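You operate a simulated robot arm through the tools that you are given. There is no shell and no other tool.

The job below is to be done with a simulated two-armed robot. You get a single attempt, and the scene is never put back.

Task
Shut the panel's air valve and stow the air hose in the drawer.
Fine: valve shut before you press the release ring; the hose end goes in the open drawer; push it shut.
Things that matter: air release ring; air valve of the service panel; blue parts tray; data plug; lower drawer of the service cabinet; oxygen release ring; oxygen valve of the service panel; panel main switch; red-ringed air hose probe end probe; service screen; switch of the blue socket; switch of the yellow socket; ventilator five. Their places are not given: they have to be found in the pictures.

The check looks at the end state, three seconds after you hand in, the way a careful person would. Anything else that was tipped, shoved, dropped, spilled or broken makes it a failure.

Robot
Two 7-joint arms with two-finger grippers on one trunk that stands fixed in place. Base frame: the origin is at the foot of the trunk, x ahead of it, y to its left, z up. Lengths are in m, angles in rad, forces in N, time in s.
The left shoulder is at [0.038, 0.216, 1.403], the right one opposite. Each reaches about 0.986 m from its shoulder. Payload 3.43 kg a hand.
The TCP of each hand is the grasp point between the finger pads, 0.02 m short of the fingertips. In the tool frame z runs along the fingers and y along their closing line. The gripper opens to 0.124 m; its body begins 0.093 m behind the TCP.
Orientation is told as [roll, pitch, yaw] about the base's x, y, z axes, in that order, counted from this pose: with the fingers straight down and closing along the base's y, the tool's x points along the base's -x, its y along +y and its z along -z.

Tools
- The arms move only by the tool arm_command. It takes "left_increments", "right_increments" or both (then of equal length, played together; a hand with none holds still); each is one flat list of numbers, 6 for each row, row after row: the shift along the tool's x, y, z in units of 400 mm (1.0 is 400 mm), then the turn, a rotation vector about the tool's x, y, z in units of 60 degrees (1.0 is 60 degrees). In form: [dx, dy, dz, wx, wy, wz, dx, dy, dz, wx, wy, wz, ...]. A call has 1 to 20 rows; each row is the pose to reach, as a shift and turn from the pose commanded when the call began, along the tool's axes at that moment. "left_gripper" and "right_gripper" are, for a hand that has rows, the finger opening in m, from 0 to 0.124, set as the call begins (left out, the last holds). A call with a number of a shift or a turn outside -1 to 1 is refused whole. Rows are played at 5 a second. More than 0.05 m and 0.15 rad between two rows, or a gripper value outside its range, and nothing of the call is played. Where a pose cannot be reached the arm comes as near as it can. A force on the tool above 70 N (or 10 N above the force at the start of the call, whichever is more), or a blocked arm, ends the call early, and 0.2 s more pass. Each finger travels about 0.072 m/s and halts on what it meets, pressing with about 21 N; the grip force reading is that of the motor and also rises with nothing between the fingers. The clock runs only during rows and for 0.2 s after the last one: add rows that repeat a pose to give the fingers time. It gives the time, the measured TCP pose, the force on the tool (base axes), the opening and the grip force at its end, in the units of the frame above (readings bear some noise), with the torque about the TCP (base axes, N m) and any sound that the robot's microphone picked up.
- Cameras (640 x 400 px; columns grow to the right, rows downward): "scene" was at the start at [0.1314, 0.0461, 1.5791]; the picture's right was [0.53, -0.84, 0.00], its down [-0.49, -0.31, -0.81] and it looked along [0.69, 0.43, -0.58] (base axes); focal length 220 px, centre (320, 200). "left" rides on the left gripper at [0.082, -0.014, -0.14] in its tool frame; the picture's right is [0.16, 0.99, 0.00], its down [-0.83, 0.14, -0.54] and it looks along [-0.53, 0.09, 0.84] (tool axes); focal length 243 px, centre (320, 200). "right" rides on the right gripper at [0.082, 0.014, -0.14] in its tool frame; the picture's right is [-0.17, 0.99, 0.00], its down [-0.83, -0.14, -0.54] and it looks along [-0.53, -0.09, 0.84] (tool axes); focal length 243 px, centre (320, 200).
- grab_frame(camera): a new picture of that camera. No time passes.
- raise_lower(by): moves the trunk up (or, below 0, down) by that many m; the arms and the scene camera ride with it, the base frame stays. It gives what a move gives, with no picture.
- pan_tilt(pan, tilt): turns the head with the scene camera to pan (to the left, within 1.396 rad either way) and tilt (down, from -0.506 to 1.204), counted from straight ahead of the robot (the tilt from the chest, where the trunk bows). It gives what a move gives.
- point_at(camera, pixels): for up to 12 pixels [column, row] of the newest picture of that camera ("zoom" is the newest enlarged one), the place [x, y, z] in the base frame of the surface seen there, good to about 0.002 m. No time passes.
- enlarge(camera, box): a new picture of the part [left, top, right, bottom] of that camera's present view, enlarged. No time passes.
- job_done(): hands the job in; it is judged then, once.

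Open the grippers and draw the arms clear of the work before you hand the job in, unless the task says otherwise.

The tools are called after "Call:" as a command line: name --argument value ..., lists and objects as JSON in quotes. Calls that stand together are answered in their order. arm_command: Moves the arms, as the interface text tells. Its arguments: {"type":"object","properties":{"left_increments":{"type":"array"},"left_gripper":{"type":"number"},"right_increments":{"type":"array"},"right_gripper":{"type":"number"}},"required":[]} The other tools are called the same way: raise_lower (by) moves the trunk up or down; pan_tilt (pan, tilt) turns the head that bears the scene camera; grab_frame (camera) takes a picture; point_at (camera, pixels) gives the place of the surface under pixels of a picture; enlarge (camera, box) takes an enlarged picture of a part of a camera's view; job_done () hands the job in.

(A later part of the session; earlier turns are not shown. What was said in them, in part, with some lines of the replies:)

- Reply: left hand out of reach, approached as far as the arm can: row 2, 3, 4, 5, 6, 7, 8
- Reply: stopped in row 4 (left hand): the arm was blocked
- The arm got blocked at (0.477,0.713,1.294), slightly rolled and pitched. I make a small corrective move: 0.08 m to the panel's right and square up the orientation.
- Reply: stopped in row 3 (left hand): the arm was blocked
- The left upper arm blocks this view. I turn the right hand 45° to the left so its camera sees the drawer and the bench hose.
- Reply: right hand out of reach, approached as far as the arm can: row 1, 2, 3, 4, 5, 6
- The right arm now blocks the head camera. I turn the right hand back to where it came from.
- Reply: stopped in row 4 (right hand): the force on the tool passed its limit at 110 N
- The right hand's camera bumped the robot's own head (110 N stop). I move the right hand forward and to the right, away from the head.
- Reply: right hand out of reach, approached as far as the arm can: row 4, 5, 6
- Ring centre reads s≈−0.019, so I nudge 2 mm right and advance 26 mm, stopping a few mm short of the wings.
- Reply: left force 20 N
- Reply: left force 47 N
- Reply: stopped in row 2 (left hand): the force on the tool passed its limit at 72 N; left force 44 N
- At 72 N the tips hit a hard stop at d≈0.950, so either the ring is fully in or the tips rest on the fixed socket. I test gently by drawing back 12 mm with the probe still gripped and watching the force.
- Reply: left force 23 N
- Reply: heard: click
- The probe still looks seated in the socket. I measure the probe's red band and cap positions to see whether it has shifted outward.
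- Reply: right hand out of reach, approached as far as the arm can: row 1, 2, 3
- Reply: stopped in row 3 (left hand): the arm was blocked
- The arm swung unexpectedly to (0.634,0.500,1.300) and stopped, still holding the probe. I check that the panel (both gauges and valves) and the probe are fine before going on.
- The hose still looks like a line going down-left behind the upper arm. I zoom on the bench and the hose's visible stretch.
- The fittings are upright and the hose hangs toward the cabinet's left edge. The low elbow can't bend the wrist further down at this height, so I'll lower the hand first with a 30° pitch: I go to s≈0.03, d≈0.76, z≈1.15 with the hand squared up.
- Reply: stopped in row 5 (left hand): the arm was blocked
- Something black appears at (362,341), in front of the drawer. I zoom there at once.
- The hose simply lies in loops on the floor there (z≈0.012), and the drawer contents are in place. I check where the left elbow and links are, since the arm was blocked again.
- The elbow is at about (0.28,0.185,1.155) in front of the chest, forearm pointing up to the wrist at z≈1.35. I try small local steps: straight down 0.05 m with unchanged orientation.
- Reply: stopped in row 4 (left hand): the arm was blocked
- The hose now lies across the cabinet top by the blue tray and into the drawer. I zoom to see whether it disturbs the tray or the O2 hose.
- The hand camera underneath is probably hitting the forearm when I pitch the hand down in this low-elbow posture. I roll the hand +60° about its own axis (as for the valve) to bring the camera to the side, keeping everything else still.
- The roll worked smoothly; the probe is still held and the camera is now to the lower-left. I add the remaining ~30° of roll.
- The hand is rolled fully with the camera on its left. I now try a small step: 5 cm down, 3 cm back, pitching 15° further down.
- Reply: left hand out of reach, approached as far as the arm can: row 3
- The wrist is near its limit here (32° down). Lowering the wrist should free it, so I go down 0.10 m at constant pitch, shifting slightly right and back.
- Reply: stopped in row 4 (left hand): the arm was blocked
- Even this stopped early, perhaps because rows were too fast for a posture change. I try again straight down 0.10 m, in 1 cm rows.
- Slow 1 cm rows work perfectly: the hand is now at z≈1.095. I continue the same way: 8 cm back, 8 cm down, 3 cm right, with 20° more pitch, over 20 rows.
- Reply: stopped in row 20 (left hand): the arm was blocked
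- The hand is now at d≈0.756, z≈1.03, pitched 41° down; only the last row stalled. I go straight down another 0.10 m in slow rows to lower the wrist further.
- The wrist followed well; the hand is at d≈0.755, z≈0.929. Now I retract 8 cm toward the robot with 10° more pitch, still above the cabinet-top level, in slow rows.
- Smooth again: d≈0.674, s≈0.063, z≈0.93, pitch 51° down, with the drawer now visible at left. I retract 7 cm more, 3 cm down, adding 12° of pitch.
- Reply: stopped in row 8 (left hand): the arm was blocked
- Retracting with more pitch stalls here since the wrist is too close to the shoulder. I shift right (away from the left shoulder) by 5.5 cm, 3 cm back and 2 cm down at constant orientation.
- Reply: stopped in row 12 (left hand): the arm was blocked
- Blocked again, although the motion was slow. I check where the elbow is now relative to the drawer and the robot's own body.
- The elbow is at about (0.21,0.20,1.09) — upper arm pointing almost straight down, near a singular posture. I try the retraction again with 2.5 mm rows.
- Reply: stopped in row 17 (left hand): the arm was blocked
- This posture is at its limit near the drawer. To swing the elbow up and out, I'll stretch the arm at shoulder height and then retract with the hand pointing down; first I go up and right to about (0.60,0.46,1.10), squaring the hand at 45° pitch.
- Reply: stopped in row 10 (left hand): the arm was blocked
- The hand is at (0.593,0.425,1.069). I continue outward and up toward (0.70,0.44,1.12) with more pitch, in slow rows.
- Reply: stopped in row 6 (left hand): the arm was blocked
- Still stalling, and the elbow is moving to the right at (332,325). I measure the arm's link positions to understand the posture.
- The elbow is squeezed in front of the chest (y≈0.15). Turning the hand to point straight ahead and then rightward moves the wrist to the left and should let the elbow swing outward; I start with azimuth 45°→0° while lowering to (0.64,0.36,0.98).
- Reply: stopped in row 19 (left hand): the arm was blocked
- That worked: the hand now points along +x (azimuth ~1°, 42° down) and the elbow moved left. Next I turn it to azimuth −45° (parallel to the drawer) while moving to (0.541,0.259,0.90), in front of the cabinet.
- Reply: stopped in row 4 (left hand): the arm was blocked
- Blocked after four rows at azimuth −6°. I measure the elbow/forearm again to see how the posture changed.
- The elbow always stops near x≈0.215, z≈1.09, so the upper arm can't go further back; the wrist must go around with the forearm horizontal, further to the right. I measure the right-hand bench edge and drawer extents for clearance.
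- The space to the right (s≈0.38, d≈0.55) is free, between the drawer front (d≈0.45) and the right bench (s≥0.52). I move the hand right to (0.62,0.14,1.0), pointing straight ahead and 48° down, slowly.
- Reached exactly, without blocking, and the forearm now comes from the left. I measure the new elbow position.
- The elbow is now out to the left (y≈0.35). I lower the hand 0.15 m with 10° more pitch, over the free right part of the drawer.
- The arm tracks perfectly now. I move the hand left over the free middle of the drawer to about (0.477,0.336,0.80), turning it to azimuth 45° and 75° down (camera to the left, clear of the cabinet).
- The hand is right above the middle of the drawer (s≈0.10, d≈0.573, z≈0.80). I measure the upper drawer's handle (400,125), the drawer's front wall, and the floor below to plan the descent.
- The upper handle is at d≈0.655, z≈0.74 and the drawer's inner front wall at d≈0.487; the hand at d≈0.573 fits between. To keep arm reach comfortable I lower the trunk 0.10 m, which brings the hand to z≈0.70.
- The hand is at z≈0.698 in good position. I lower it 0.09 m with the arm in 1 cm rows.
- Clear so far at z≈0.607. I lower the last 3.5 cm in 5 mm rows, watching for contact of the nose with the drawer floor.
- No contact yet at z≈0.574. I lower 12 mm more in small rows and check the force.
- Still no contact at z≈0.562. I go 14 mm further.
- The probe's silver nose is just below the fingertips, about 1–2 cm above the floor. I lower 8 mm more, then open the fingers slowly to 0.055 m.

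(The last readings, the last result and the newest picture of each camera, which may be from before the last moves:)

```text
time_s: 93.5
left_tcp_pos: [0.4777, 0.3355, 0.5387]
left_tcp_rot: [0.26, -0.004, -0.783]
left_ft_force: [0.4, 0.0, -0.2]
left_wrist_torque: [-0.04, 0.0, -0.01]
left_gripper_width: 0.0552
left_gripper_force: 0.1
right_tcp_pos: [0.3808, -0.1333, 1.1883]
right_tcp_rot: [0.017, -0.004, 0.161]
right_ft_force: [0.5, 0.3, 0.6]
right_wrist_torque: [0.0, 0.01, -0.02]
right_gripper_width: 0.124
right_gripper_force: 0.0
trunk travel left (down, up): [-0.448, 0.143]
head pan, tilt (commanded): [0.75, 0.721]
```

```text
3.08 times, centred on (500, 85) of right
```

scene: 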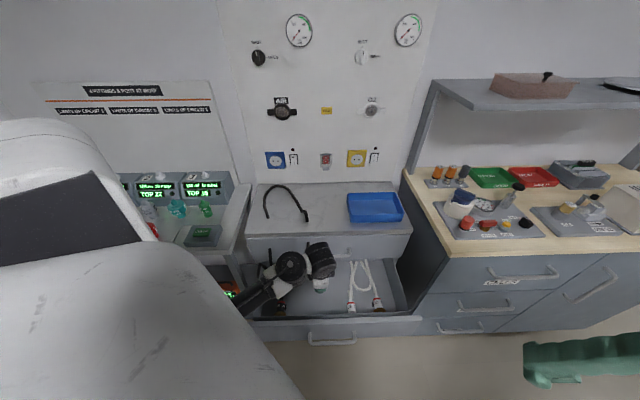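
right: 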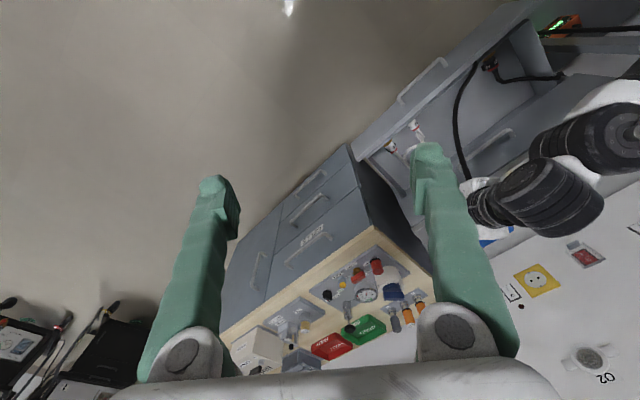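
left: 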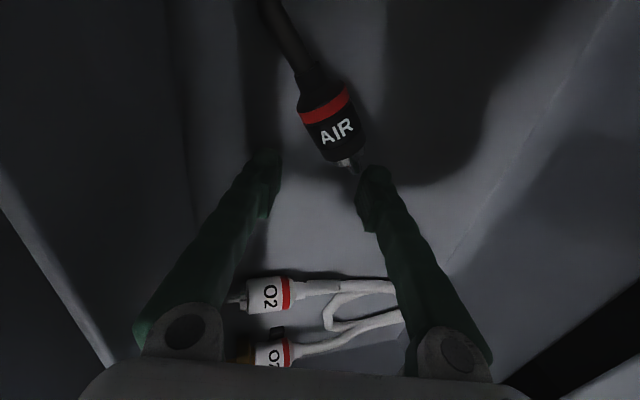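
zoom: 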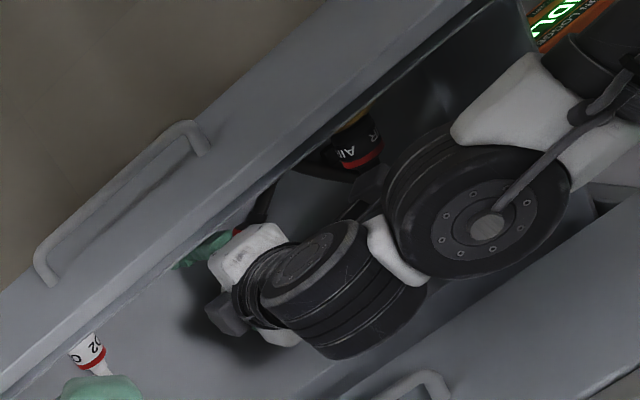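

The probe lies on the drawer floor at (330,120) in the left picture, clear of the fingers. I raise the hand straight up out of the drawer.

Call:
arm_command --left_increments '[0, 0.0064, -0.0242, 0, 0, 0, 0, 0.0128, -0.0484, 0, 0, 0, 0, 0.0192, -0.0725, 0, 0, 0, 0, 0.0256, -0.0967, 0, 0, 0, 0, 0.032, -0.1209, 0, 0, 0, 0, 0.0384, -0.1451, 0, 0, 0, 0, 0.0448, -0.1692, 0, 0, 0, 0, 0.0512, -0.1934, 0, 0, 0, 0, 0.0576, -0.2176, 0, 0, 0, 0, 0.064, -0.2418, 0, 0, 0, 0, 0.0704, -0.266, 0, 0, 0, 0, 0.0768, -0.2901, 0, 0, 0, 0, 0.0832, -0.3143, 0, 0, 0, 0, 0.0896, -0.3385, 0, 0, 0, 0, 0.096, -0.3627, 0, 0, 0, 0, 0.1024, -0.3868, 0, 0, 0]'

Call:
grab_frame --camera "left"

Call:
grab_frame --camera "scene"

```text
time_s: 96.9
left_tcp_pos: [0.4766, 0.3349, 0.6999]
left_tcp_rot: [0.261, -0.003, -0.782]
left_ft_force: [-0.5, 0.7, -0.4]
left_wrist_torque: [0.0, 0.01, 0.02]
left_gripper_width: 0.0552
left_gripper_force: 0.2
right_tcp_pos: [0.3808, -0.1322, 1.1878]
right_tcp_rot: [0.016, -0.004, 0.16]
right_ft_force: [0.5, 0.5, 0.0]
right_wrist_torque: [0.01, 0.02, 0.01]
right_gripper_width: 0.1239
right_gripper_force: 0.1
trunk travel left (down, up): [-0.448, 0.143]
head pan, tilt (commanded): [0.75, 0.721]
```

```text
taken
```

left: 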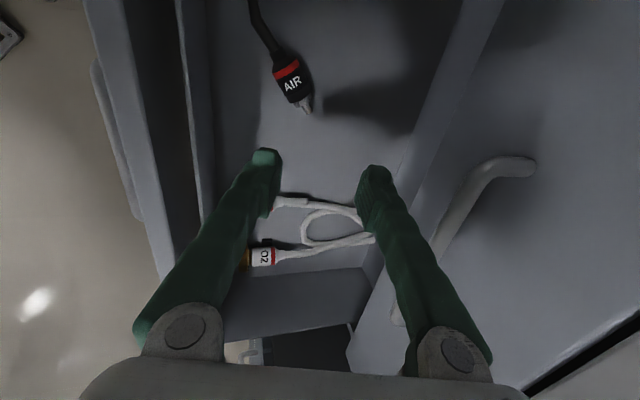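

```text
taken
```

scene: 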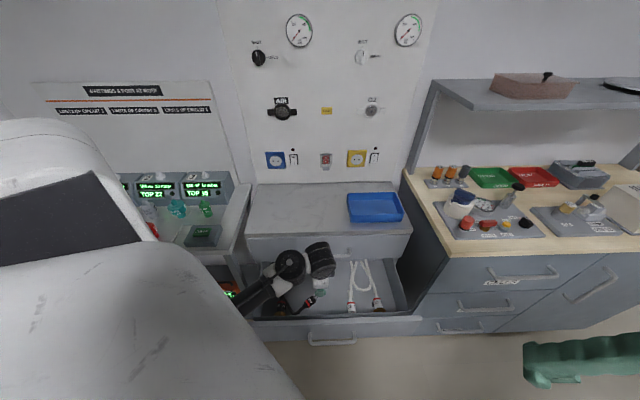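

The probe rests in the drawer, with its hose running left beside the other end. I zoom in to check where the hose and probe lie before pushing the drawer.

Call:
enlarge --camera "scene" --box '[210, 220, 420, 360]'

Call:
point_at --camera "left" --pixels '[[292, 80], [307, 108], [270, 45], [258, 15], [140, 215], [105, 110], [180, 60], [150, 200]]'

Call:
enlarge --camera "right" --box '[380, 0, 640, 170]'

```text
2.86 times, centred on (315, 290) of scene
```

zoom: 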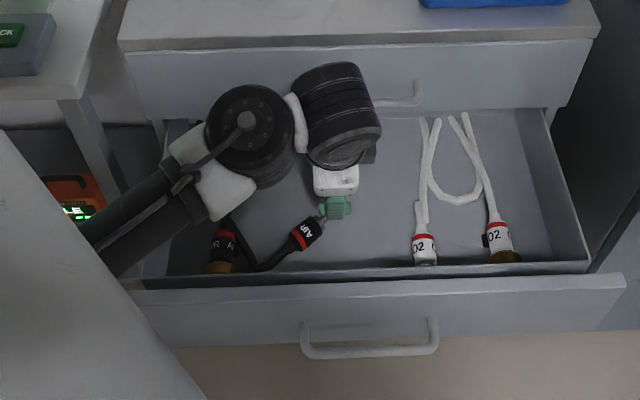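

```text
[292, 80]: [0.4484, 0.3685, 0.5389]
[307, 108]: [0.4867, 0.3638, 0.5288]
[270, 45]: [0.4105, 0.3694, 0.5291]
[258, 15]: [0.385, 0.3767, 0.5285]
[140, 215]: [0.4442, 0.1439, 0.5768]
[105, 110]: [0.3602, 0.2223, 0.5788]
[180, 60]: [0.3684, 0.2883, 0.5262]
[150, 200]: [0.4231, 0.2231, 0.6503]
```

```text
2.35 times, centred on (510, 85) of right
```

zoom: 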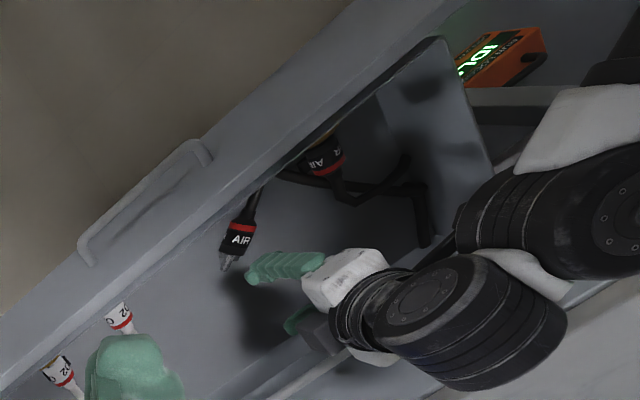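

The probe and its hose lie inside the drawer. To push it shut I'll use closed fingers on the drawer's handle (s≈0.155, d≈0.41, z≈0.578). First I lift the hand to (0.463,0.244,0.80) with the fingers closing.

Call:
arm_command --left_increments '[-0.0098, -0.0081, -0.0207, 0, 0, 0, -0.0195, -0.0163, -0.0414, 0, 0, 0, -0.0293, -0.0244, -0.062, 0, 0, 0, -0.039, -0.0326, -0.0827, 0, 0, 0, -0.0488, -0.0407, -0.1034, 0, 0, 0, -0.0585, -0.0489, -0.1241, 0, 0, 0, -0.0683, -0.057, -0.1448, 0, 0, 0, -0.078, -0.0651, -0.1654, 0, 0, 0, -0.0878, -0.0733, -0.1861, 0, 0, 0, -0.0975, -0.0814, -0.2068, 0, 0, 0, -0.1073, -0.0896, -0.2275, 0, 0, 0, -0.117, -0.0977, -0.2481, 0, 0, 0, -0.1268, -0.1059, -0.2688, 0, 0, 0, -0.1365, -0.114, -0.2895, 0, 0, 0]' --left_gripper 0.0

Call:
grab_frame --camera "scene"

```text
time_s: 99.9
left_tcp_pos: [0.4636, 0.2438, 0.8001]
left_tcp_rot: [0.262, -0.002, -0.781]
left_ft_force: [-0.2, 0.3, -0.2]
left_wrist_torque: [0.01, 0.04, 0.0]
left_gripper_width: 0.0002
left_gripper_force: 20.9
right_tcp_pos: [0.3815, -0.1331, 1.1877]
right_tcp_rot: [0.018, -0.003, 0.16]
right_ft_force: [0.6, -0.1, 0.3]
right_wrist_torque: [0.01, 0.01, 0.02]
right_gripper_width: 0.124
right_gripper_force: 0.1
trunk travel left (down, up): [-0.448, 0.143]
head pan, tilt (commanded): [0.75, 0.721]
```

```text
taken
```

scene: 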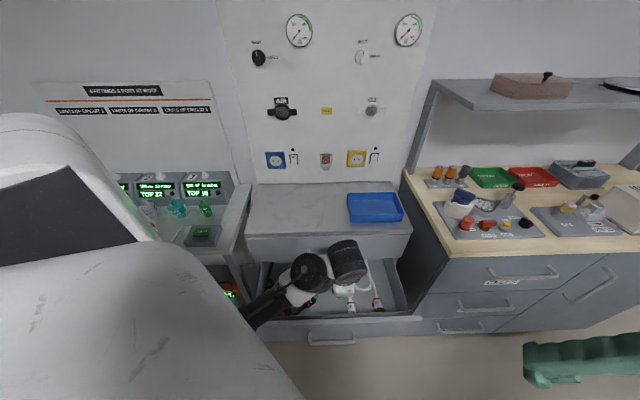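

Fingers are closed. I raise the trunk 0.05 m for a better arm posture when reaching in front of the drawer.

Call:
raise_lower --by 0.05

Call:
arm_command --left_increments '[0, -0.0064, 0.0242, 0, 0, 0, 0, -0.0128, 0.0484, 0, 0, 0, 0, -0.0192, 0.0725, 0, 0, 0, 0, -0.0256, 0.0967, 0, 0, 0, 0, -0.032, 0.1209, 0, 0, 0, 0, -0.0384, 0.1451, 0, 0, 0, 0, -0.0448, 0.1692, 0, 0, 0, 0, -0.0512, 0.1934, 0, 0, 0, 0, -0.0576, 0.2176, 0, 0, 0, 0, -0.064, 0.2418, 0, 0, 0, 0, -0.0704, 0.266, 0, 0, 0, 0, -0.0768, 0.2901, 0, 0, 0, 0, -0.0832, 0.3143, 0, 0, 0, 0, -0.0896, 0.3385, 0, 0, 0]'

Call:
grab_frame --camera "scene"

Call:
grab_frame --camera "left"

```text
time_s: 100.9
left_tcp_pos: [0.4646, 0.2448, 0.8487]
left_tcp_rot: [0.259, -0.002, -0.783]
left_ft_force: [0.4, 0.2, -1.3]
left_wrist_torque: [0.04, 0.01, 0.0]
left_gripper_width: 0.0
left_gripper_force: 20.8
right_tcp_pos: [0.382, -0.134, 1.2365]
right_tcp_rot: [0.018, -0.002, 0.158]
right_ft_force: [-0.1, 0.2, 0.6]
right_wrist_torque: [0.01, 0.04, 0.0]
right_gripper_width: 0.1239
right_gripper_force: 0.1
trunk travel left (down, up): [-0.498, 0.093]
head pan, tilt (commanded): [0.75, 0.721]
```

```text
time_s: 103.9
left_tcp_pos: [0.4644, 0.2441, 0.7104]
left_tcp_rot: [0.261, -0.004, -0.784]
left_ft_force: [-0.4, 0.4, 0.2]
left_wrist_torque: [-0.03, -0.03, 0.01]
left_gripper_width: 0.0001
left_gripper_force: 21.2
right_tcp_pos: [0.3806, -0.1335, 1.2385]
right_tcp_rot: [0.017, -0.003, 0.161]
right_ft_force: [0.1, 0.2, -0.2]
right_wrist_torque: [0.03, 0.01, 0.0]
right_gripper_width: 0.1239
right_gripper_force: 0.0
trunk travel left (down, up): [-0.498, 0.093]
head pan, tilt (commanded): [0.75, 0.721]
```

```text
taken
```

scene: 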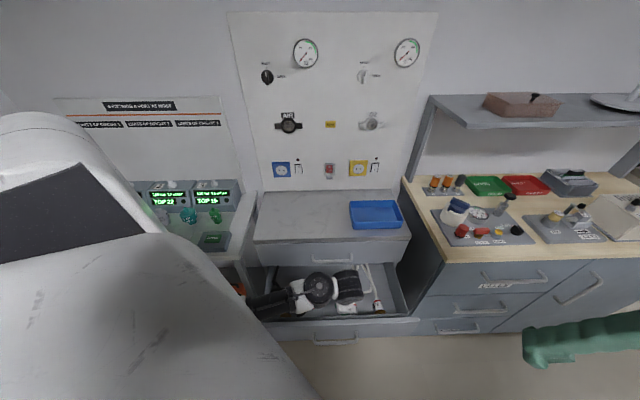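

```text
taken
```

left: 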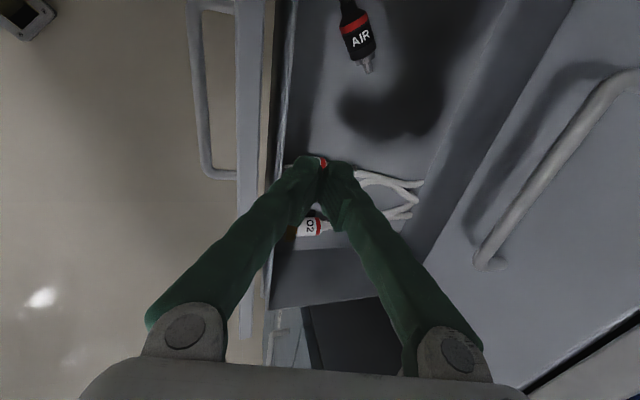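

The handle bar is visible at left, the drawer contents undisturbed. I move the hand back 0.16 m over the drawer front at z≈0.71 (front top is z≈0.648).

Call:
arm_command --left_increments '[0, -0.0193, -0.0052, 0.0042, 0, 0, 0, -0.0386, -0.0104, 0.0083, 0, 0, 0, -0.0579, -0.0155, 0.0125, 0, 0, 0, -0.0772, -0.0207, 0.0166, 0, 0, 0, -0.0965, -0.0259, 0.0208, 0, 0, 0, -0.1158, -0.0311, 0.0249, 0, 0, 0, -0.1351, -0.0362, 0.0291, 0, 0, 0, -0.1544, -0.0414, 0.0332, 0, 0, 0, -0.1737, -0.0466, 0.0374, 0, 0, 0, -0.193, -0.0518, 0.0415, 0, 0, 0, -0.2123, -0.0569, 0.0457, 0, 0, 0, -0.2316, -0.0621, 0.0498, 0, 0, 0, -0.2509, -0.0673, 0.054, 0, 0, 0, -0.2702, -0.0725, 0.0581, 0, 0, 0, -0.2895, -0.0776, 0.0623, 0, 0, 0, -0.3088, -0.0828, 0.0664, 0, 0, 0, -0.3281, -0.088, 0.0706, 0, 0, 0, -0.3474, -0.0932, 0.0747, 0, 0, 0, -0.3667, -0.0983, 0.0789, 0, 0, 0, -0.386, -0.1035, 0.083, 0, 0]'

Call:
grab_frame --camera "scene"

Call:
grab_frame --camera "left"

```text
time_s: 108.1
left_tcp_pos: [0.3511, 0.1301, 0.7104]
left_tcp_rot: [0.171, -0.005, -0.783]
left_ft_force: [-0.1, -0.4, -0.2]
left_wrist_torque: [0.0, -0.04, 0.0]
left_gripper_width: 0.0
left_gripper_force: 21.3
right_tcp_pos: [0.3808, -0.1334, 1.2377]
right_tcp_rot: [0.018, -0.005, 0.16]
right_ft_force: [0.1, 0.6, -0.1]
right_wrist_torque: [0.0, -0.03, 0.01]
right_gripper_width: 0.1242
right_gripper_force: 0.1
trunk travel left (down, up): [-0.498, 0.093]
head pan, tilt (commanded): [0.75, 0.721]
```

```text
taken
```

scene: 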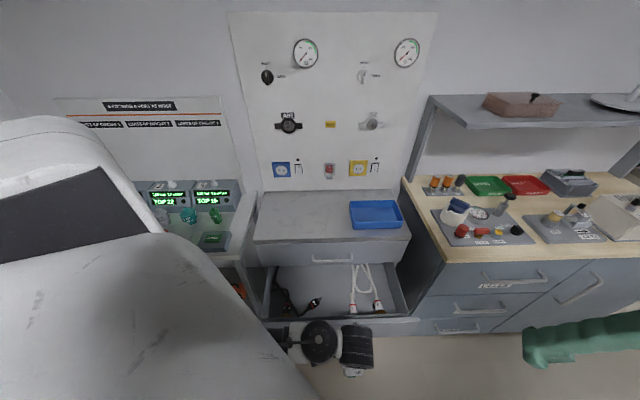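

```text
taken
```

left: 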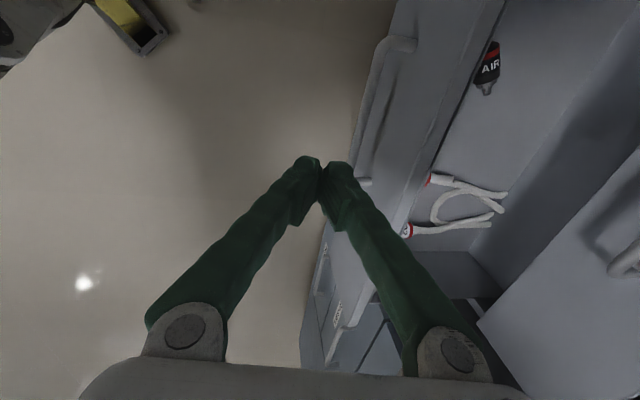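

The hand is now in front of the drawer (d≈0.34, s≈0.156). I measure the handle and front panel from this view.

Call:
point_at --camera "left" --pixels '[[400, 44], [382, 60], [370, 110], [360, 150], [362, 181], [350, 240], [420, 120], [440, 60], [470, 90]]'

Call:
enlarge --camera "left" --box '[280, 20, 480, 260]'

```text
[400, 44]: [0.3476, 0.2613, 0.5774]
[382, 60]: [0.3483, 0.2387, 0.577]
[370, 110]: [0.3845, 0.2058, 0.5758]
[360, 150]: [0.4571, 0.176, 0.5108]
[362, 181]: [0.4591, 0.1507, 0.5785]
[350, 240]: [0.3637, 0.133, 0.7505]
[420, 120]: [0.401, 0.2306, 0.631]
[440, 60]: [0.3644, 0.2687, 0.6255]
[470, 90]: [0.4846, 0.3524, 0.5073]
```

```text
1.67 times, centred on (380, 140) of left
```

zoom: 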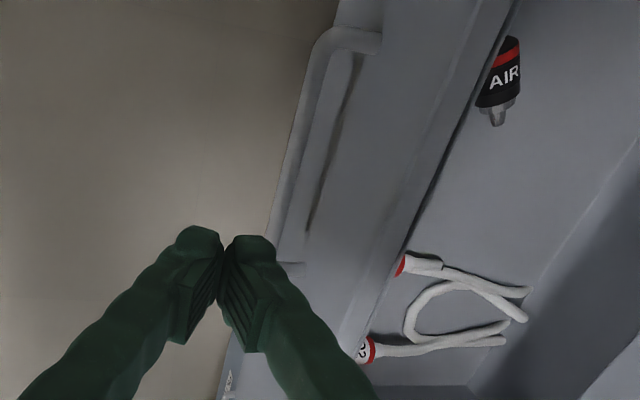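

The handle bar spans s≈0.06–0.22 at d≈0.415, z≈0.577. I lower the closed fingers 0.12 m in front of it to z≈0.59.

Call:
arm_command --left_increments '[0, -0.0043, 0.0246, 0, 0, 0, 0, -0.0085, 0.0493, 0, 0, 0, 0, -0.0128, 0.0739, 0, 0, 0, 0, -0.017, 0.0985, 0, 0, 0, 0, -0.0213, 0.1231, 0, 0, 0, 0, -0.0255, 0.1478, 0, 0, 0, 0, -0.0298, 0.1724, 0, 0, 0, 0, -0.034, 0.197, 0, 0, 0, 0, -0.0383, 0.2216, 0, 0, 0, 0, -0.0425, 0.2463, 0, 0, 0, 0, -0.0468, 0.2709, 0, 0, 0, 0, -0.051, 0.2955, 0, 0, 0]'

Call:
grab_frame --camera "left"

Call:
grab_frame --camera "scene"

```text
time_s: 110.7
left_tcp_pos: [0.3522, 0.1291, 0.5906]
left_tcp_rot: [0.172, -0.002, -0.782]
left_ft_force: [-0.6, 0.7, 0.3]
left_wrist_torque: [-0.02, 0.0, 0.0]
left_gripper_width: 0.0
left_gripper_force: 20.7
right_tcp_pos: [0.3802, -0.1328, 1.2368]
right_tcp_rot: [0.019, -0.003, 0.16]
right_ft_force: [0.2, 0.1, -0.6]
right_wrist_torque: [-0.02, 0.04, 0.0]
right_gripper_width: 0.1242
right_gripper_force: 0.0
trunk travel left (down, up): [-0.498, 0.093]
head pan, tilt (commanded): [0.75, 0.721]
```

```text
taken
```

left: 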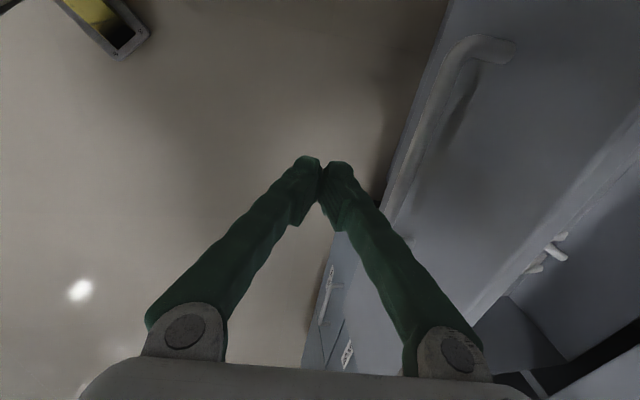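

```text
taken
```

scene: 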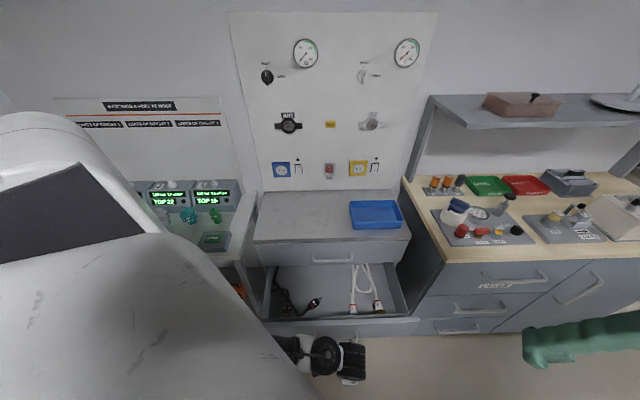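

The closed fingers are in front of the bar at z≈0.59. I push along +d by 0.15 m slowly, gradually leaning the hand back 12°.

Call:
arm_command --left_increments '[0, 0.0185, 0.0032, -0.01, 0, 0, 0, 0.0369, 0.0064, -0.02, 0, 0, 0, 0.0554, 0.0096, -0.03, 0, 0, 0, 0.0739, 0.0128, -0.04, 0, 0, 0, 0.0924, 0.016, -0.05, 0, 0, 0, 0.1108, 0.0191, -0.06, 0, 0, 0, 0.1293, 0.0223, -0.07, 0, 0, 0, 0.1478, 0.0255, -0.08, 0, 0, 0, 0.1662, 0.0287, -0.09, 0, 0, 0, 0.1847, 0.0319, -0.1, 0, 0, 0, 0.2032, 0.0351, -0.11, 0, 0, 0, 0.2216, 0.0383, -0.12, 0, 0, 0, 0.2401, 0.0415, -0.13, 0, 0, 0, 0.2586, 0.0447, -0.14, 0, 0, 0, 0.2771, 0.0479, -0.15, 0, 0, 0, 0.2955, 0.051, -0.16, 0, 0, 0, 0.314, 0.0542, -0.17, 0, 0, 0, 0.3325, 0.0574, -0.18, 0, 0, 0, 0.3509, 0.0606, -0.19, 0, 0, 0, 0.3694, 0.0638, -0.2, 0, 0]'

Call:
grab_frame --camera "scene"

Call:
grab_frame --camera "left"

```text
time_s: 114.9
left_tcp_pos: [0.4583, 0.2363, 0.5914]
left_tcp_rot: [0.382, -0.005, -0.781]
left_ft_force: [-0.7, -1.4, 4.5]
left_wrist_torque: [0.05, 0.01, 0.0]
left_gripper_width: 0.0
left_gripper_force: 20.8
right_tcp_pos: [0.3804, -0.1313, 1.238]
right_tcp_rot: [0.016, -0.003, 0.159]
right_ft_force: [0.1, -0.5, 0.2]
right_wrist_torque: [0.02, -0.02, 0.01]
right_gripper_width: 0.124
right_gripper_force: 0.1
trunk travel left (down, up): [-0.498, 0.093]
head pan, tilt (commanded): [0.75, 0.721]
```

```text
taken
```

scene: 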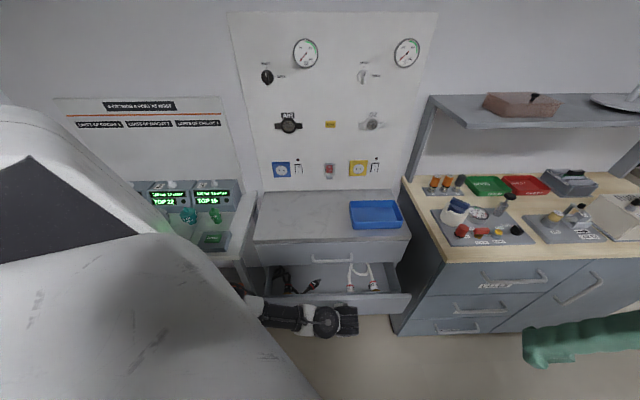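

```text
taken
```

left: 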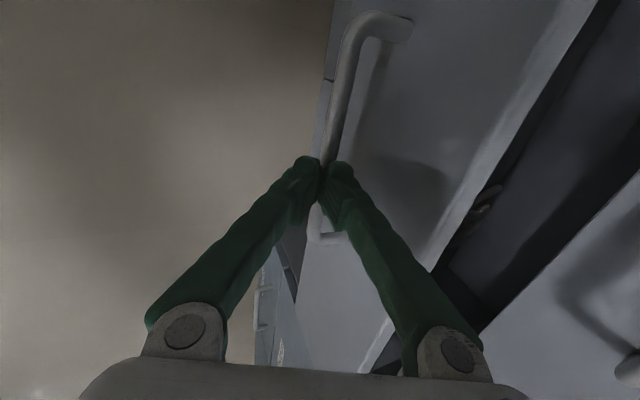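

The drawer is sliding in smoothly with only a few newtons. I push 0.12 m further, leaning the hand back another 12° to stay clear of the upper handle.

Call:
arm_command --left_increments '[0, 0.0174, 0.007, -0.0125, 0, 0, 0, 0.0348, 0.014, -0.025, 0, 0, 0, 0.0522, 0.021, -0.0375, 0, 0, 0, 0.0696, 0.028, -0.05, 0, 0, 0, 0.087, 0.035, -0.0625, 0, 0, 0, 0.1044, 0.042, -0.075, 0, 0, 0, 0.1218, 0.049, -0.0875, 0, 0, 0, 0.1392, 0.056, -0.1, 0, 0, 0, 0.1566, 0.063, -0.1125, 0, 0, 0, 0.174, 0.0699, -0.125, 0, 0, 0, 0.1914, 0.0769, -0.1375, 0, 0, 0, 0.2088, 0.0839, -0.15, 0, 0, 0, 0.2262, 0.0909, -0.1625, 0, 0, 0, 0.2436, 0.0979, -0.175, 0, 0, 0, 0.261, 0.1049, -0.1875, 0, 0, 0, 0.2784, 0.1119, -0.2, 0, 0]'

Call:
grab_frame --camera "scene"

Call:
grab_frame --camera "left"

```text
time_s: 118.3
left_tcp_pos: [0.5411, 0.3213, 0.5905]
left_tcp_rot: [0.592, -0.004, -0.783]
left_ft_force: [-0.7, -0.7, 1.6]
left_wrist_torque: [-0.05, -0.01, 0.0]
left_gripper_width: 0.0002
left_gripper_force: 20.9
right_tcp_pos: [0.3802, -0.1322, 1.2365]
right_tcp_rot: [0.016, -0.003, 0.162]
right_ft_force: [-0.7, 0.4, -1.1]
right_wrist_torque: [-0.01, 0.0, 0.0]
right_gripper_width: 0.1238
right_gripper_force: 0.0
trunk travel left (down, up): [-0.498, 0.093]
head pan, tilt (commanded): [0.75, 0.721]
```

```text
taken
```

scene: 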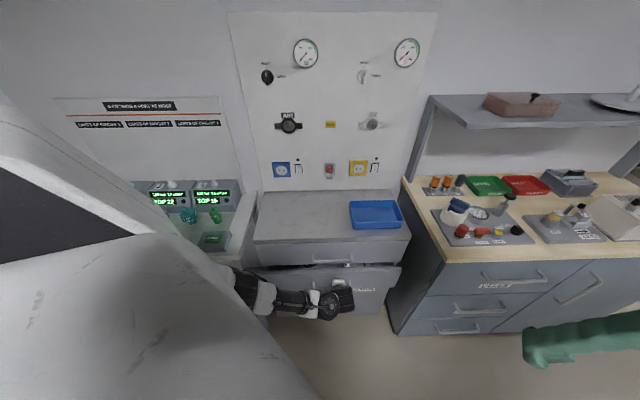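

```text
taken
```

left: 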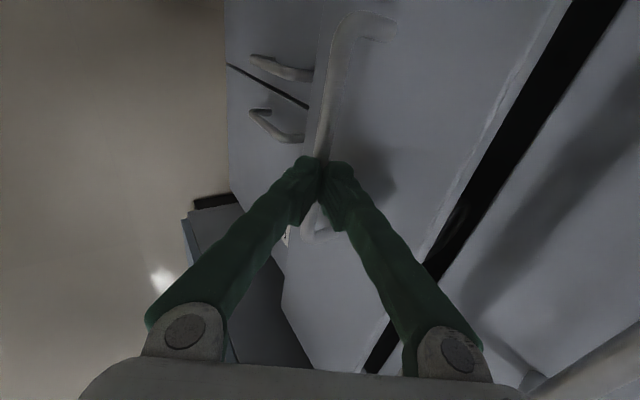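

Nearly closed. I measure the lower drawer's front and the upper drawer's front to find the remaining travel.

Call:
point_at --camera "left" --pixels '[[400, 120], [400, 200], [330, 300], [440, 120], [470, 160], [540, 200], [580, 250], [330, 100]]'

Call:
enlarge --camera "scene" --box '[210, 220, 420, 350]'

```text
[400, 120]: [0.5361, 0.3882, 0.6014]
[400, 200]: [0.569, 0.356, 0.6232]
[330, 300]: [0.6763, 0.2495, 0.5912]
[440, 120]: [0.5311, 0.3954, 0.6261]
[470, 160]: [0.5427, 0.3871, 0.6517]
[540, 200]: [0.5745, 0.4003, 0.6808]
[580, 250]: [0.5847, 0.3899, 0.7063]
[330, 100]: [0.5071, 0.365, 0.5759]
```

```text
3.05 times, centred on (315, 285) of scene
```

zoom: 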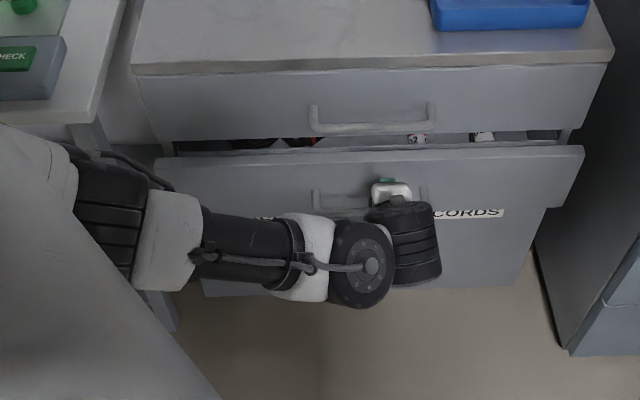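

About 35 mm remain (front at d≈0.654, upper front at 0.689). There is a black line near the drawer's left edge; I zoom in to see whether hose is sticking out.

Call:
enlarge --camera "scene" --box '[225, 255, 335, 310]'

Call:
grab_frame --camera "right"

Call:
enlarge --camera "right" --box '[440, 0, 640, 140]'

```text
5.82 times, centred on (280, 282) of scene
```

zoom: 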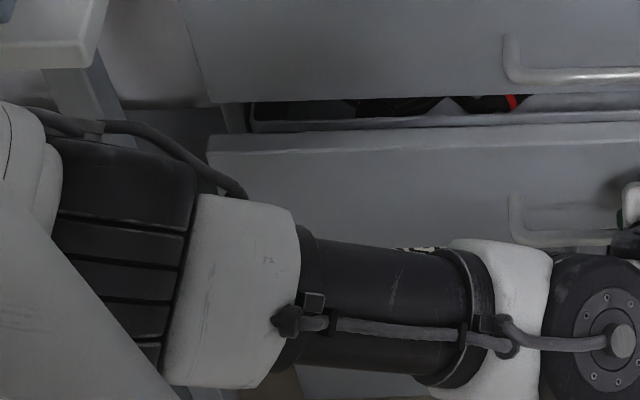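

```text
taken
```

right: 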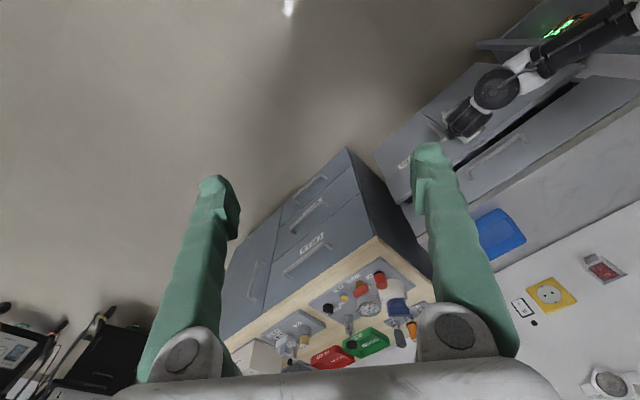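

```text
2.86 times, centred on (540, 70) of right
```

zoom: 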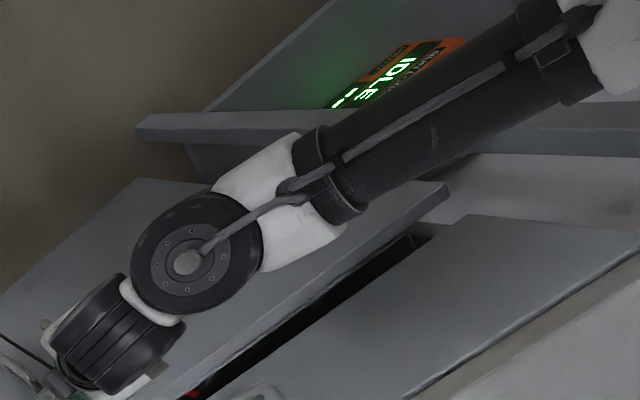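

That is only the arm's own cable; the hose is inside. I push the remaining ~34 mm slowly while leaning the hand back 9° more.

Call:
arm_command --left_increments '[0, 0.0, 0.0, -0.05, 0, 0, 0, 0.0, 0.0, -0.1, 0, 0, 0, 0.0, 0.0, -0.15, 0, 0, 0, 0.0088, 0.0059, -0.15, 0, 0, 0, 0.0176, 0.0118, -0.15, 0, 0, 0, 0.0265, 0.0178, -0.15, 0, 0, 0, 0.0353, 0.0237, -0.15, 0, 0, 0, 0.0441, 0.0296, -0.15, 0, 0, 0, 0.0529, 0.0355, -0.15, 0, 0, 0, 0.0618, 0.0415, -0.15, 0, 0, 0, 0.0706, 0.0474, -0.15, 0, 0]'

Call:
grab_frame --camera "left"

Call:
enlarge --camera "scene" --box '[210, 220, 420, 350]'

```text
time_s: 120.7
left_tcp_pos: [0.5656, 0.3453, 0.5915]
left_tcp_rot: [0.748, -0.004, -0.783]
left_ft_force: [-1.8, -1.1, 0.5]
left_wrist_torque: [-0.02, -0.01, -0.01]
left_gripper_width: 0.0
left_gripper_force: 21.4
right_tcp_pos: [0.3808, -0.1337, 1.2376]
right_tcp_rot: [0.017, -0.005, 0.162]
right_ft_force: [0.0, 0.4, -0.8]
right_wrist_torque: [0.04, -0.01, -0.03]
right_gripper_width: 0.1244
right_gripper_force: 0.1
trunk travel left (down, up): [-0.498, 0.093]
head pan, tilt (commanded): [0.75, 0.721]
```

```text
taken
```

left: 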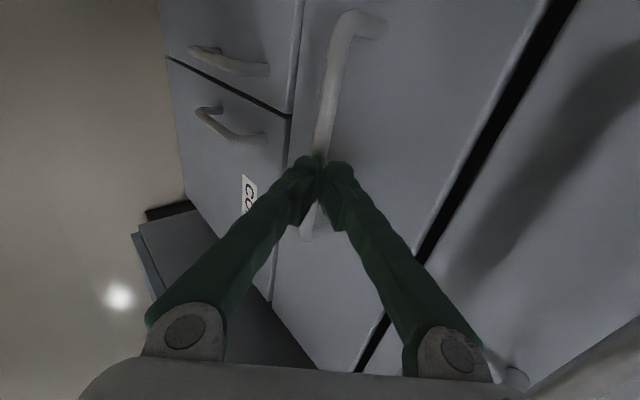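

```text
3.05 times, centred on (315, 285) of scene
```

zoom: 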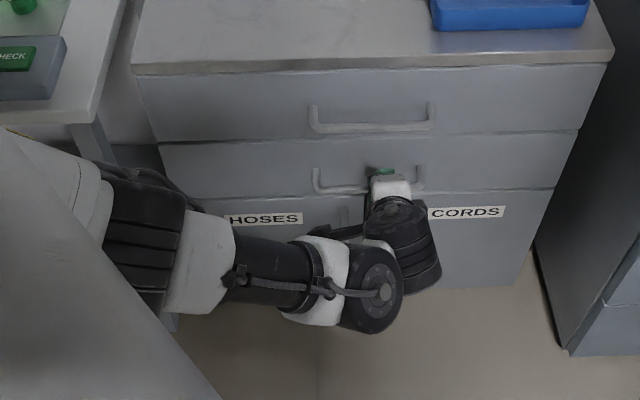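

Nearly flush with the upper front. I measure the remaining gap.

Call:
point_at --camera "left" --pixels '[[400, 100], [400, 180], [320, 300], [440, 160], [480, 200], [540, 200], [460, 300], [420, 200]]'

Call:
enlarge --camera "left" --box '[300, 100, 540, 300]'

```text
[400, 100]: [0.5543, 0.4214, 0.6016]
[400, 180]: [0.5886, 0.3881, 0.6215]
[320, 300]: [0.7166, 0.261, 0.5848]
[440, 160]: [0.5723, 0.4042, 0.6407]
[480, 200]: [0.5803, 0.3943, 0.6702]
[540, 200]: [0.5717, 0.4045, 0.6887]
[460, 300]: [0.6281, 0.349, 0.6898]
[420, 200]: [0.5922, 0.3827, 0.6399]
```

```text
2.00 times, centred on (420, 200) of left
```

zoom: 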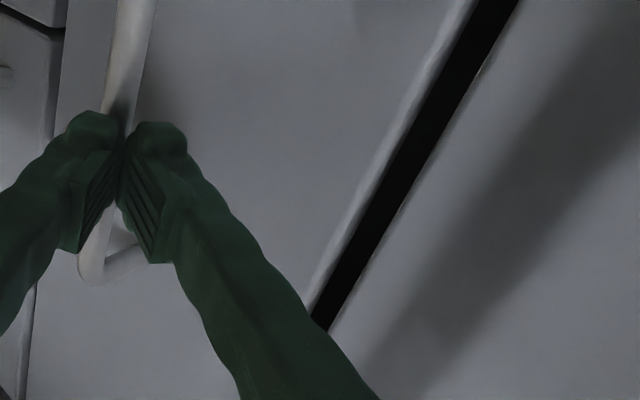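

The lower front (d≈0.690) is flush with the upper front. I press gently 6 mm more to feel for the end stop.

Call:
arm_command --left_increments '[0, 0.0037, 0.0034, 0, 0, 0, 0, 0.0073, 0.0068, 0, 0, 0, 0, 0.011, 0.0102, 0, 0, 0]'

Call:
grab_frame --camera "left"

Call:
point_at --camera "left" --pixels '[[400, 100], [400, 180], [320, 300], [440, 160], [480, 200], [540, 200]]'

```text
time_s: 121.5
left_tcp_pos: [0.5663, 0.3465, 0.5905]
left_tcp_rot: [0.744, -0.003, -0.784]
left_ft_force: [-33.0, -22.4, 15.8]
left_wrist_torque: [-0.28, 0.42, 0.59]
left_gripper_width: 0.0
left_gripper_force: 20.9
right_tcp_pos: [0.3784, -0.1356, 1.2386]
right_tcp_rot: [0.019, -0.006, 0.161]
right_ft_force: [0.0, -0.6, 0.2]
right_wrist_torque: [-0.01, 0.03, 0.02]
right_gripper_width: 0.1239
right_gripper_force: 0.1
trunk travel left (down, up): [-0.498, 0.093]
head pan, tilt (commanded): [0.75, 0.721]
```

```text
taken
```

left: 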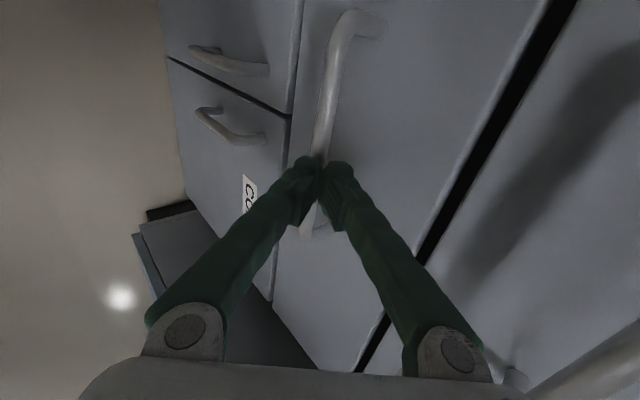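

```text
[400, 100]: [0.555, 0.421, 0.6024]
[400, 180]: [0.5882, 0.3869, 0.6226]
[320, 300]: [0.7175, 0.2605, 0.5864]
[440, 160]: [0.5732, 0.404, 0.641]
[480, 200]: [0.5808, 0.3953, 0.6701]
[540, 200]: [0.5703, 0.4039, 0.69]
```

The force rises to ~40 N against the stop and the front doesn't move: the drawer is shut. I back straight away from the handle by 0.12 m.

Call:
arm_command --left_increments '[0, -0.0183, -0.017, 0, 0, 0, 0, -0.0367, -0.034, 0, 0, 0, 0, -0.055, -0.051, 0, 0, 0, 0, -0.0733, -0.068, 0, 0, 0, 0, -0.0917, -0.085, 0, 0, 0, 0, -0.11, -0.102, 0, 0, 0, 0, -0.1283, -0.119, 0, 0, 0, 0, -0.1467, -0.136, 0, 0, 0, 0, -0.165, -0.153, 0, 0, 0, 0, -0.1833, -0.17, 0, 0, 0, 0, -0.2017, -0.187, 0, 0, 0, 0, -0.22, -0.204, 0, 0, 0]'

Call:
grab_frame --camera "scene"

Call:
grab_frame --camera "left"

```text
time_s: 124.1
left_tcp_pos: [0.4857, 0.2647, 0.5908]
left_tcp_rot: [0.748, -0.004, -0.782]
left_ft_force: [0.2, -0.2, 0.6]
left_wrist_torque: [-0.01, -0.02, -0.03]
left_gripper_width: 0.0002
left_gripper_force: 20.9
right_tcp_pos: [0.3806, -0.1315, 1.2372]
right_tcp_rot: [0.018, -0.004, 0.161]
right_ft_force: [-0.1, 0.1, -0.1]
right_wrist_torque: [0.0, 0.0, 0.02]
right_gripper_width: 0.1241
right_gripper_force: 0.0
trunk travel left (down, up): [-0.498, 0.093]
head pan, tilt (commanded): [0.75, 0.721]
```

```text
taken
```

scene: 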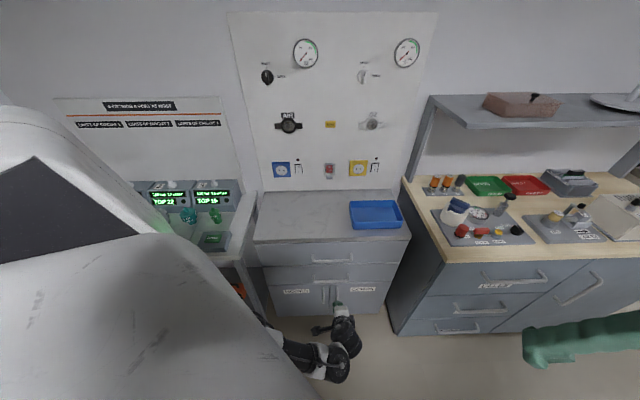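

```text
taken
```

left: 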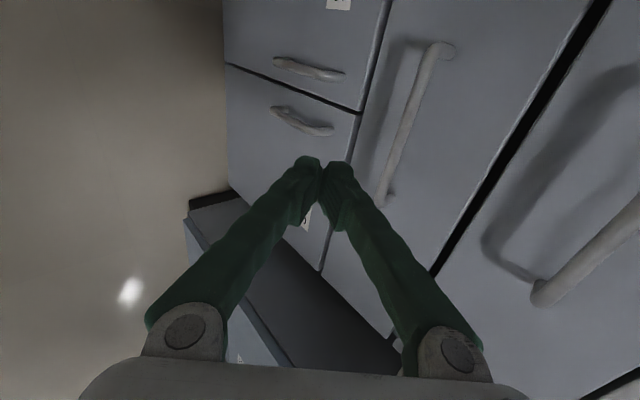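

The drawer is closed with all labels flush. I lift the left hand 0.18 m away from the handle and open the gripper.

Call:
arm_command --left_increments '[0, 0.0128, -0.0183, 0, 0, 0, 0, 0.0255, -0.0367, 0, 0, 0, 0, 0.0383, -0.055, 0, 0, 0, 0, 0.051, -0.0733, 0, 0, 0, 0, 0.0638, -0.0916, 0, 0, 0, 0, 0.0765, -0.11, 0, 0, 0, 0, 0.0893, -0.1283, 0, 0, 0, 0, 0.102, -0.1466, 0, 0, 0, 0, 0.1148, -0.1649, 0, 0, 0, 0, 0.1275, -0.1833, 0, 0, 0, 0, 0.1403, -0.2016, 0, 0, 0, 0, 0.153, -0.2199, 0, 0, 0, 0, 0.1658, -0.2382, 0, 0, 0, 0, 0.1785, -0.2566, 0, 0, 0, 0, 0.1913, -0.2749, 0, 0, 0, 0, 0.204, -0.2932, 0, 0, 0, 0, 0.2168, -0.3115, 0, 0, 0, 0, 0.2295, -0.3299, 0, 0, 0]' --left_gripper 0.08

Call:
grab_frame --camera "scene"

Call:
grab_frame --camera "left"

Call:
grab_frame --camera "right"

```text
time_s: 127.9
left_tcp_pos: [0.4695, 0.2487, 0.7497]
left_tcp_rot: [0.749, -0.003, -0.782]
left_ft_force: [0.9, -0.4, -0.5]
left_wrist_torque: [0.02, -0.03, -0.05]
left_gripper_width: 0.0801
left_gripper_force: 0.2
right_tcp_pos: [0.3801, -0.1336, 1.2369]
right_tcp_rot: [0.015, -0.003, 0.161]
right_ft_force: [-0.1, -0.5, 0.3]
right_wrist_torque: [0.03, 0.0, -0.04]
right_gripper_width: 0.1238
right_gripper_force: 0.0
trunk travel left (down, up): [-0.498, 0.093]
head pan, tilt (commanded): [0.75, 0.721]
```

```text
taken
```

scene: 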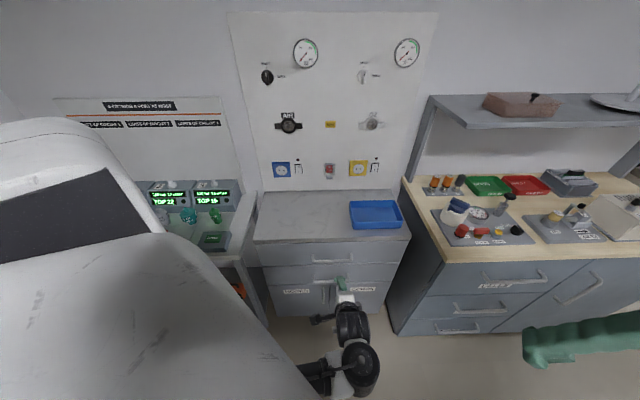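

```text
taken
```

left: 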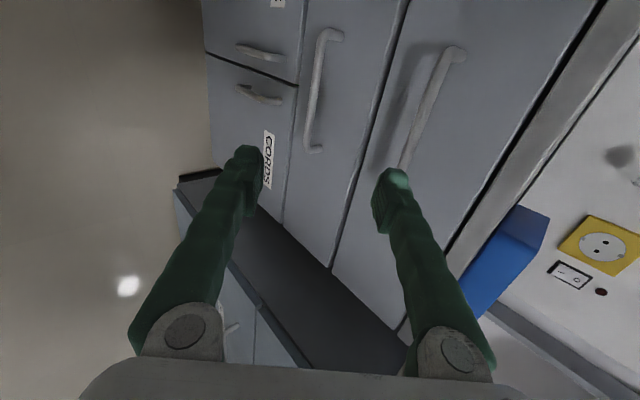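

```text
taken
```

right: 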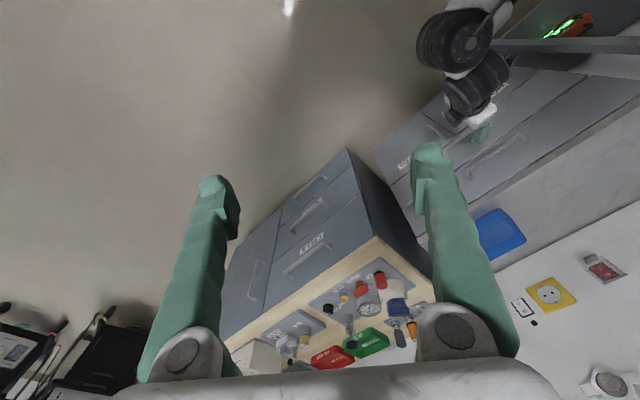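

All clear. I draw the left hand back another 8 cm from the cabinet, then do a final check of the scene.

Call:
arm_command --left_increments '[0, -0.0147, -0.0136, 0, 0, 0, 0, -0.0293, -0.0272, 0, 0, 0, 0, -0.044, -0.0408, 0, 0, 0, 0, -0.0586, -0.0544, 0, 0, 0, 0, -0.0733, -0.068, 0, 0, 0, 0, -0.088, -0.0816, 0, 0, 0, 0, -0.1026, -0.0952, 0, 0, 0, 0, -0.1173, -0.1088, 0, 0, 0, 0, -0.1319, -0.1224, 0, 0, 0, 0, -0.1466, -0.136, 0, 0, 0]'

Call:
enlarge --camera "scene" --box '[220, 20, 440, 200]'

Call:
enlarge --camera "scene" --box '[120, 160, 420, 340]'

Call:
enlarge --camera "scene" --box '[400, 60, 640, 290]'

```text
time_s: 130.3
left_tcp_pos: [0.4079, 0.2394, 0.7419]
left_tcp_rot: [0.801, 0.059, -0.79]
left_ft_force: [0.0, -0.4, -1.0]
left_wrist_torque: [0.0, -0.01, 0.0]
left_gripper_width: 0.08
left_gripper_force: 0.1
right_tcp_pos: [0.3812, -0.1327, 1.2376]
right_tcp_rot: [0.017, -0.003, 0.162]
right_ft_force: [0.5, -0.4, -0.4]
right_wrist_torque: [-0.05, 0.01, -0.04]
right_gripper_width: 0.1239
right_gripper_force: 0.0
trunk travel left (down, up): [-0.498, 0.093]
head pan, tilt (commanded): [0.75, 0.721]
stopped in row 10 (left hand): the arm was blocked; the commanded pose is now the measured one
```

```text
2.22 times, centred on (330, 110) of scene
```

zoom: 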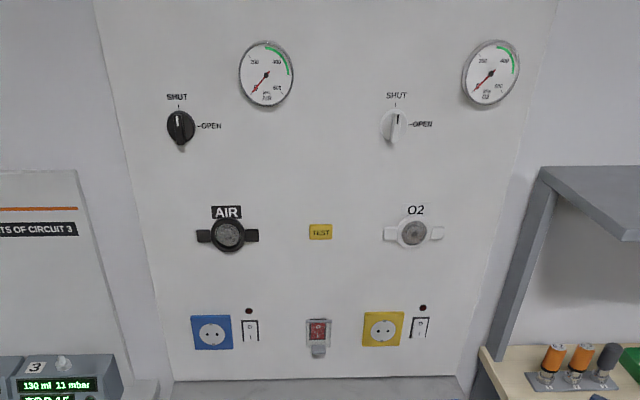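

```text
2.13 times, centred on (270, 250) of scene
```

zoom: 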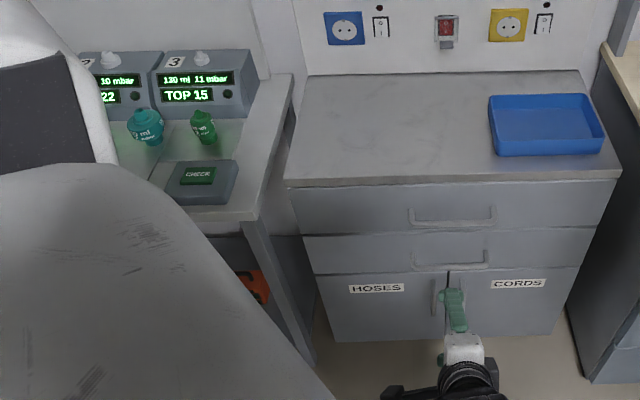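

```text
1.74 times, centred on (520, 175) of scene
```

zoom: 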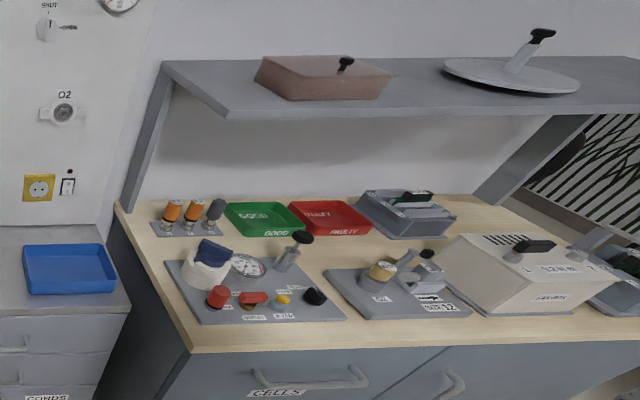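

The air valve is at SHUT with the gauge at 0, the socket is empty, the drawer is flush, and the fittings, tray and benches look untouched. I verify the drawer front's position once more and that the hand has settled.

Call:
arm_command --left_increments '[0, 0, 0, 0, 0, 0, 0, 0, 0, 0, 0, 0]'

Call:
grab_frame --camera "scene"

Call:
point_at --camera "scene" --pixels '[[290, 277], [380, 272], [290, 255], [380, 250], [310, 272], [190, 215], [216, 214]]'

```text
time_s: 130.9
left_tcp_pos: [0.4106, 0.2393, 0.7419]
left_tcp_rot: [0.802, 0.055, -0.789]
left_ft_force: [0.3, 0.1, -0.6]
left_wrist_torque: [0.0, 0.01, 0.0]
left_gripper_width: 0.08
left_gripper_force: 0.0
right_tcp_pos: [0.3809, -0.1327, 1.2373]
right_tcp_rot: [0.017, -0.004, 0.16]
right_ft_force: [-0.8, -0.7, 0.1]
right_wrist_torque: [-0.01, -0.01, 0.0]
right_gripper_width: 0.124
right_gripper_force: 0.1
trunk travel left (down, up): [-0.498, 0.093]
head pan, tilt (commanded): [0.75, 0.721]
```

```text
taken
```

scene: 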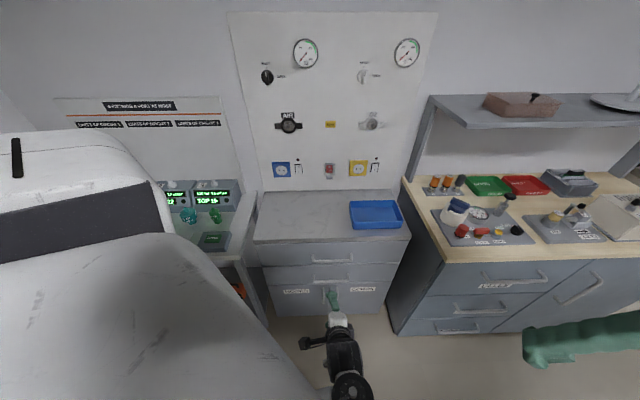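

```text
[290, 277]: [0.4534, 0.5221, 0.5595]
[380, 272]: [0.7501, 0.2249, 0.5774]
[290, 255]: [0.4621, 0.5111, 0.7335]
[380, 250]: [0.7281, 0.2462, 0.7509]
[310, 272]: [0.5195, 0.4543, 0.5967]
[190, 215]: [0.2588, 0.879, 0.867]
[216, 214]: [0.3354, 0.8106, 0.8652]
```

The drawer front (d≈0.690) is flush with the one above. The fittings are where they were, both grippers are open and the arms are clear. I hand the job in.

Call:
job_done

```text
The job is handed in.
```

The air valve is shut, the hose's probe end is in the lower drawer, and the drawer is closed. I have handed the job in; the result of the check did not come back to me.

- **Valve:** I turned the air valve to SHUT before touching the release ring. The air gauge now reads 0, and the O2 valve still points to SHUT.
- **Hose:** my first press on the ring, with the probe gripped, did not free it. It clicked loose when I opened the fingers. I laid it on the drawer floor, and just before pushing, the hose was inside the drawer beside its other end.
- **Drawer:** I pushed it until it hit the stop. Its front is flush with the drawer above to within about 2 mm.
- **Everything else:** in the last pictures the two fittings near the hose measured within a few millimetres of where they started. The blue tray, the panel switches and the right bench looked undisturbed.

Two things happened along the way. Early on, the right hand bumped the robot's own head and stopped at 110 N; nothing in the scene was touched. While I carried the probe, the hose swung across the left bench, the cabinet top and briefly the floor, but I saw nothing knocked over.

Both grippers are open and both arms are clear of the work.
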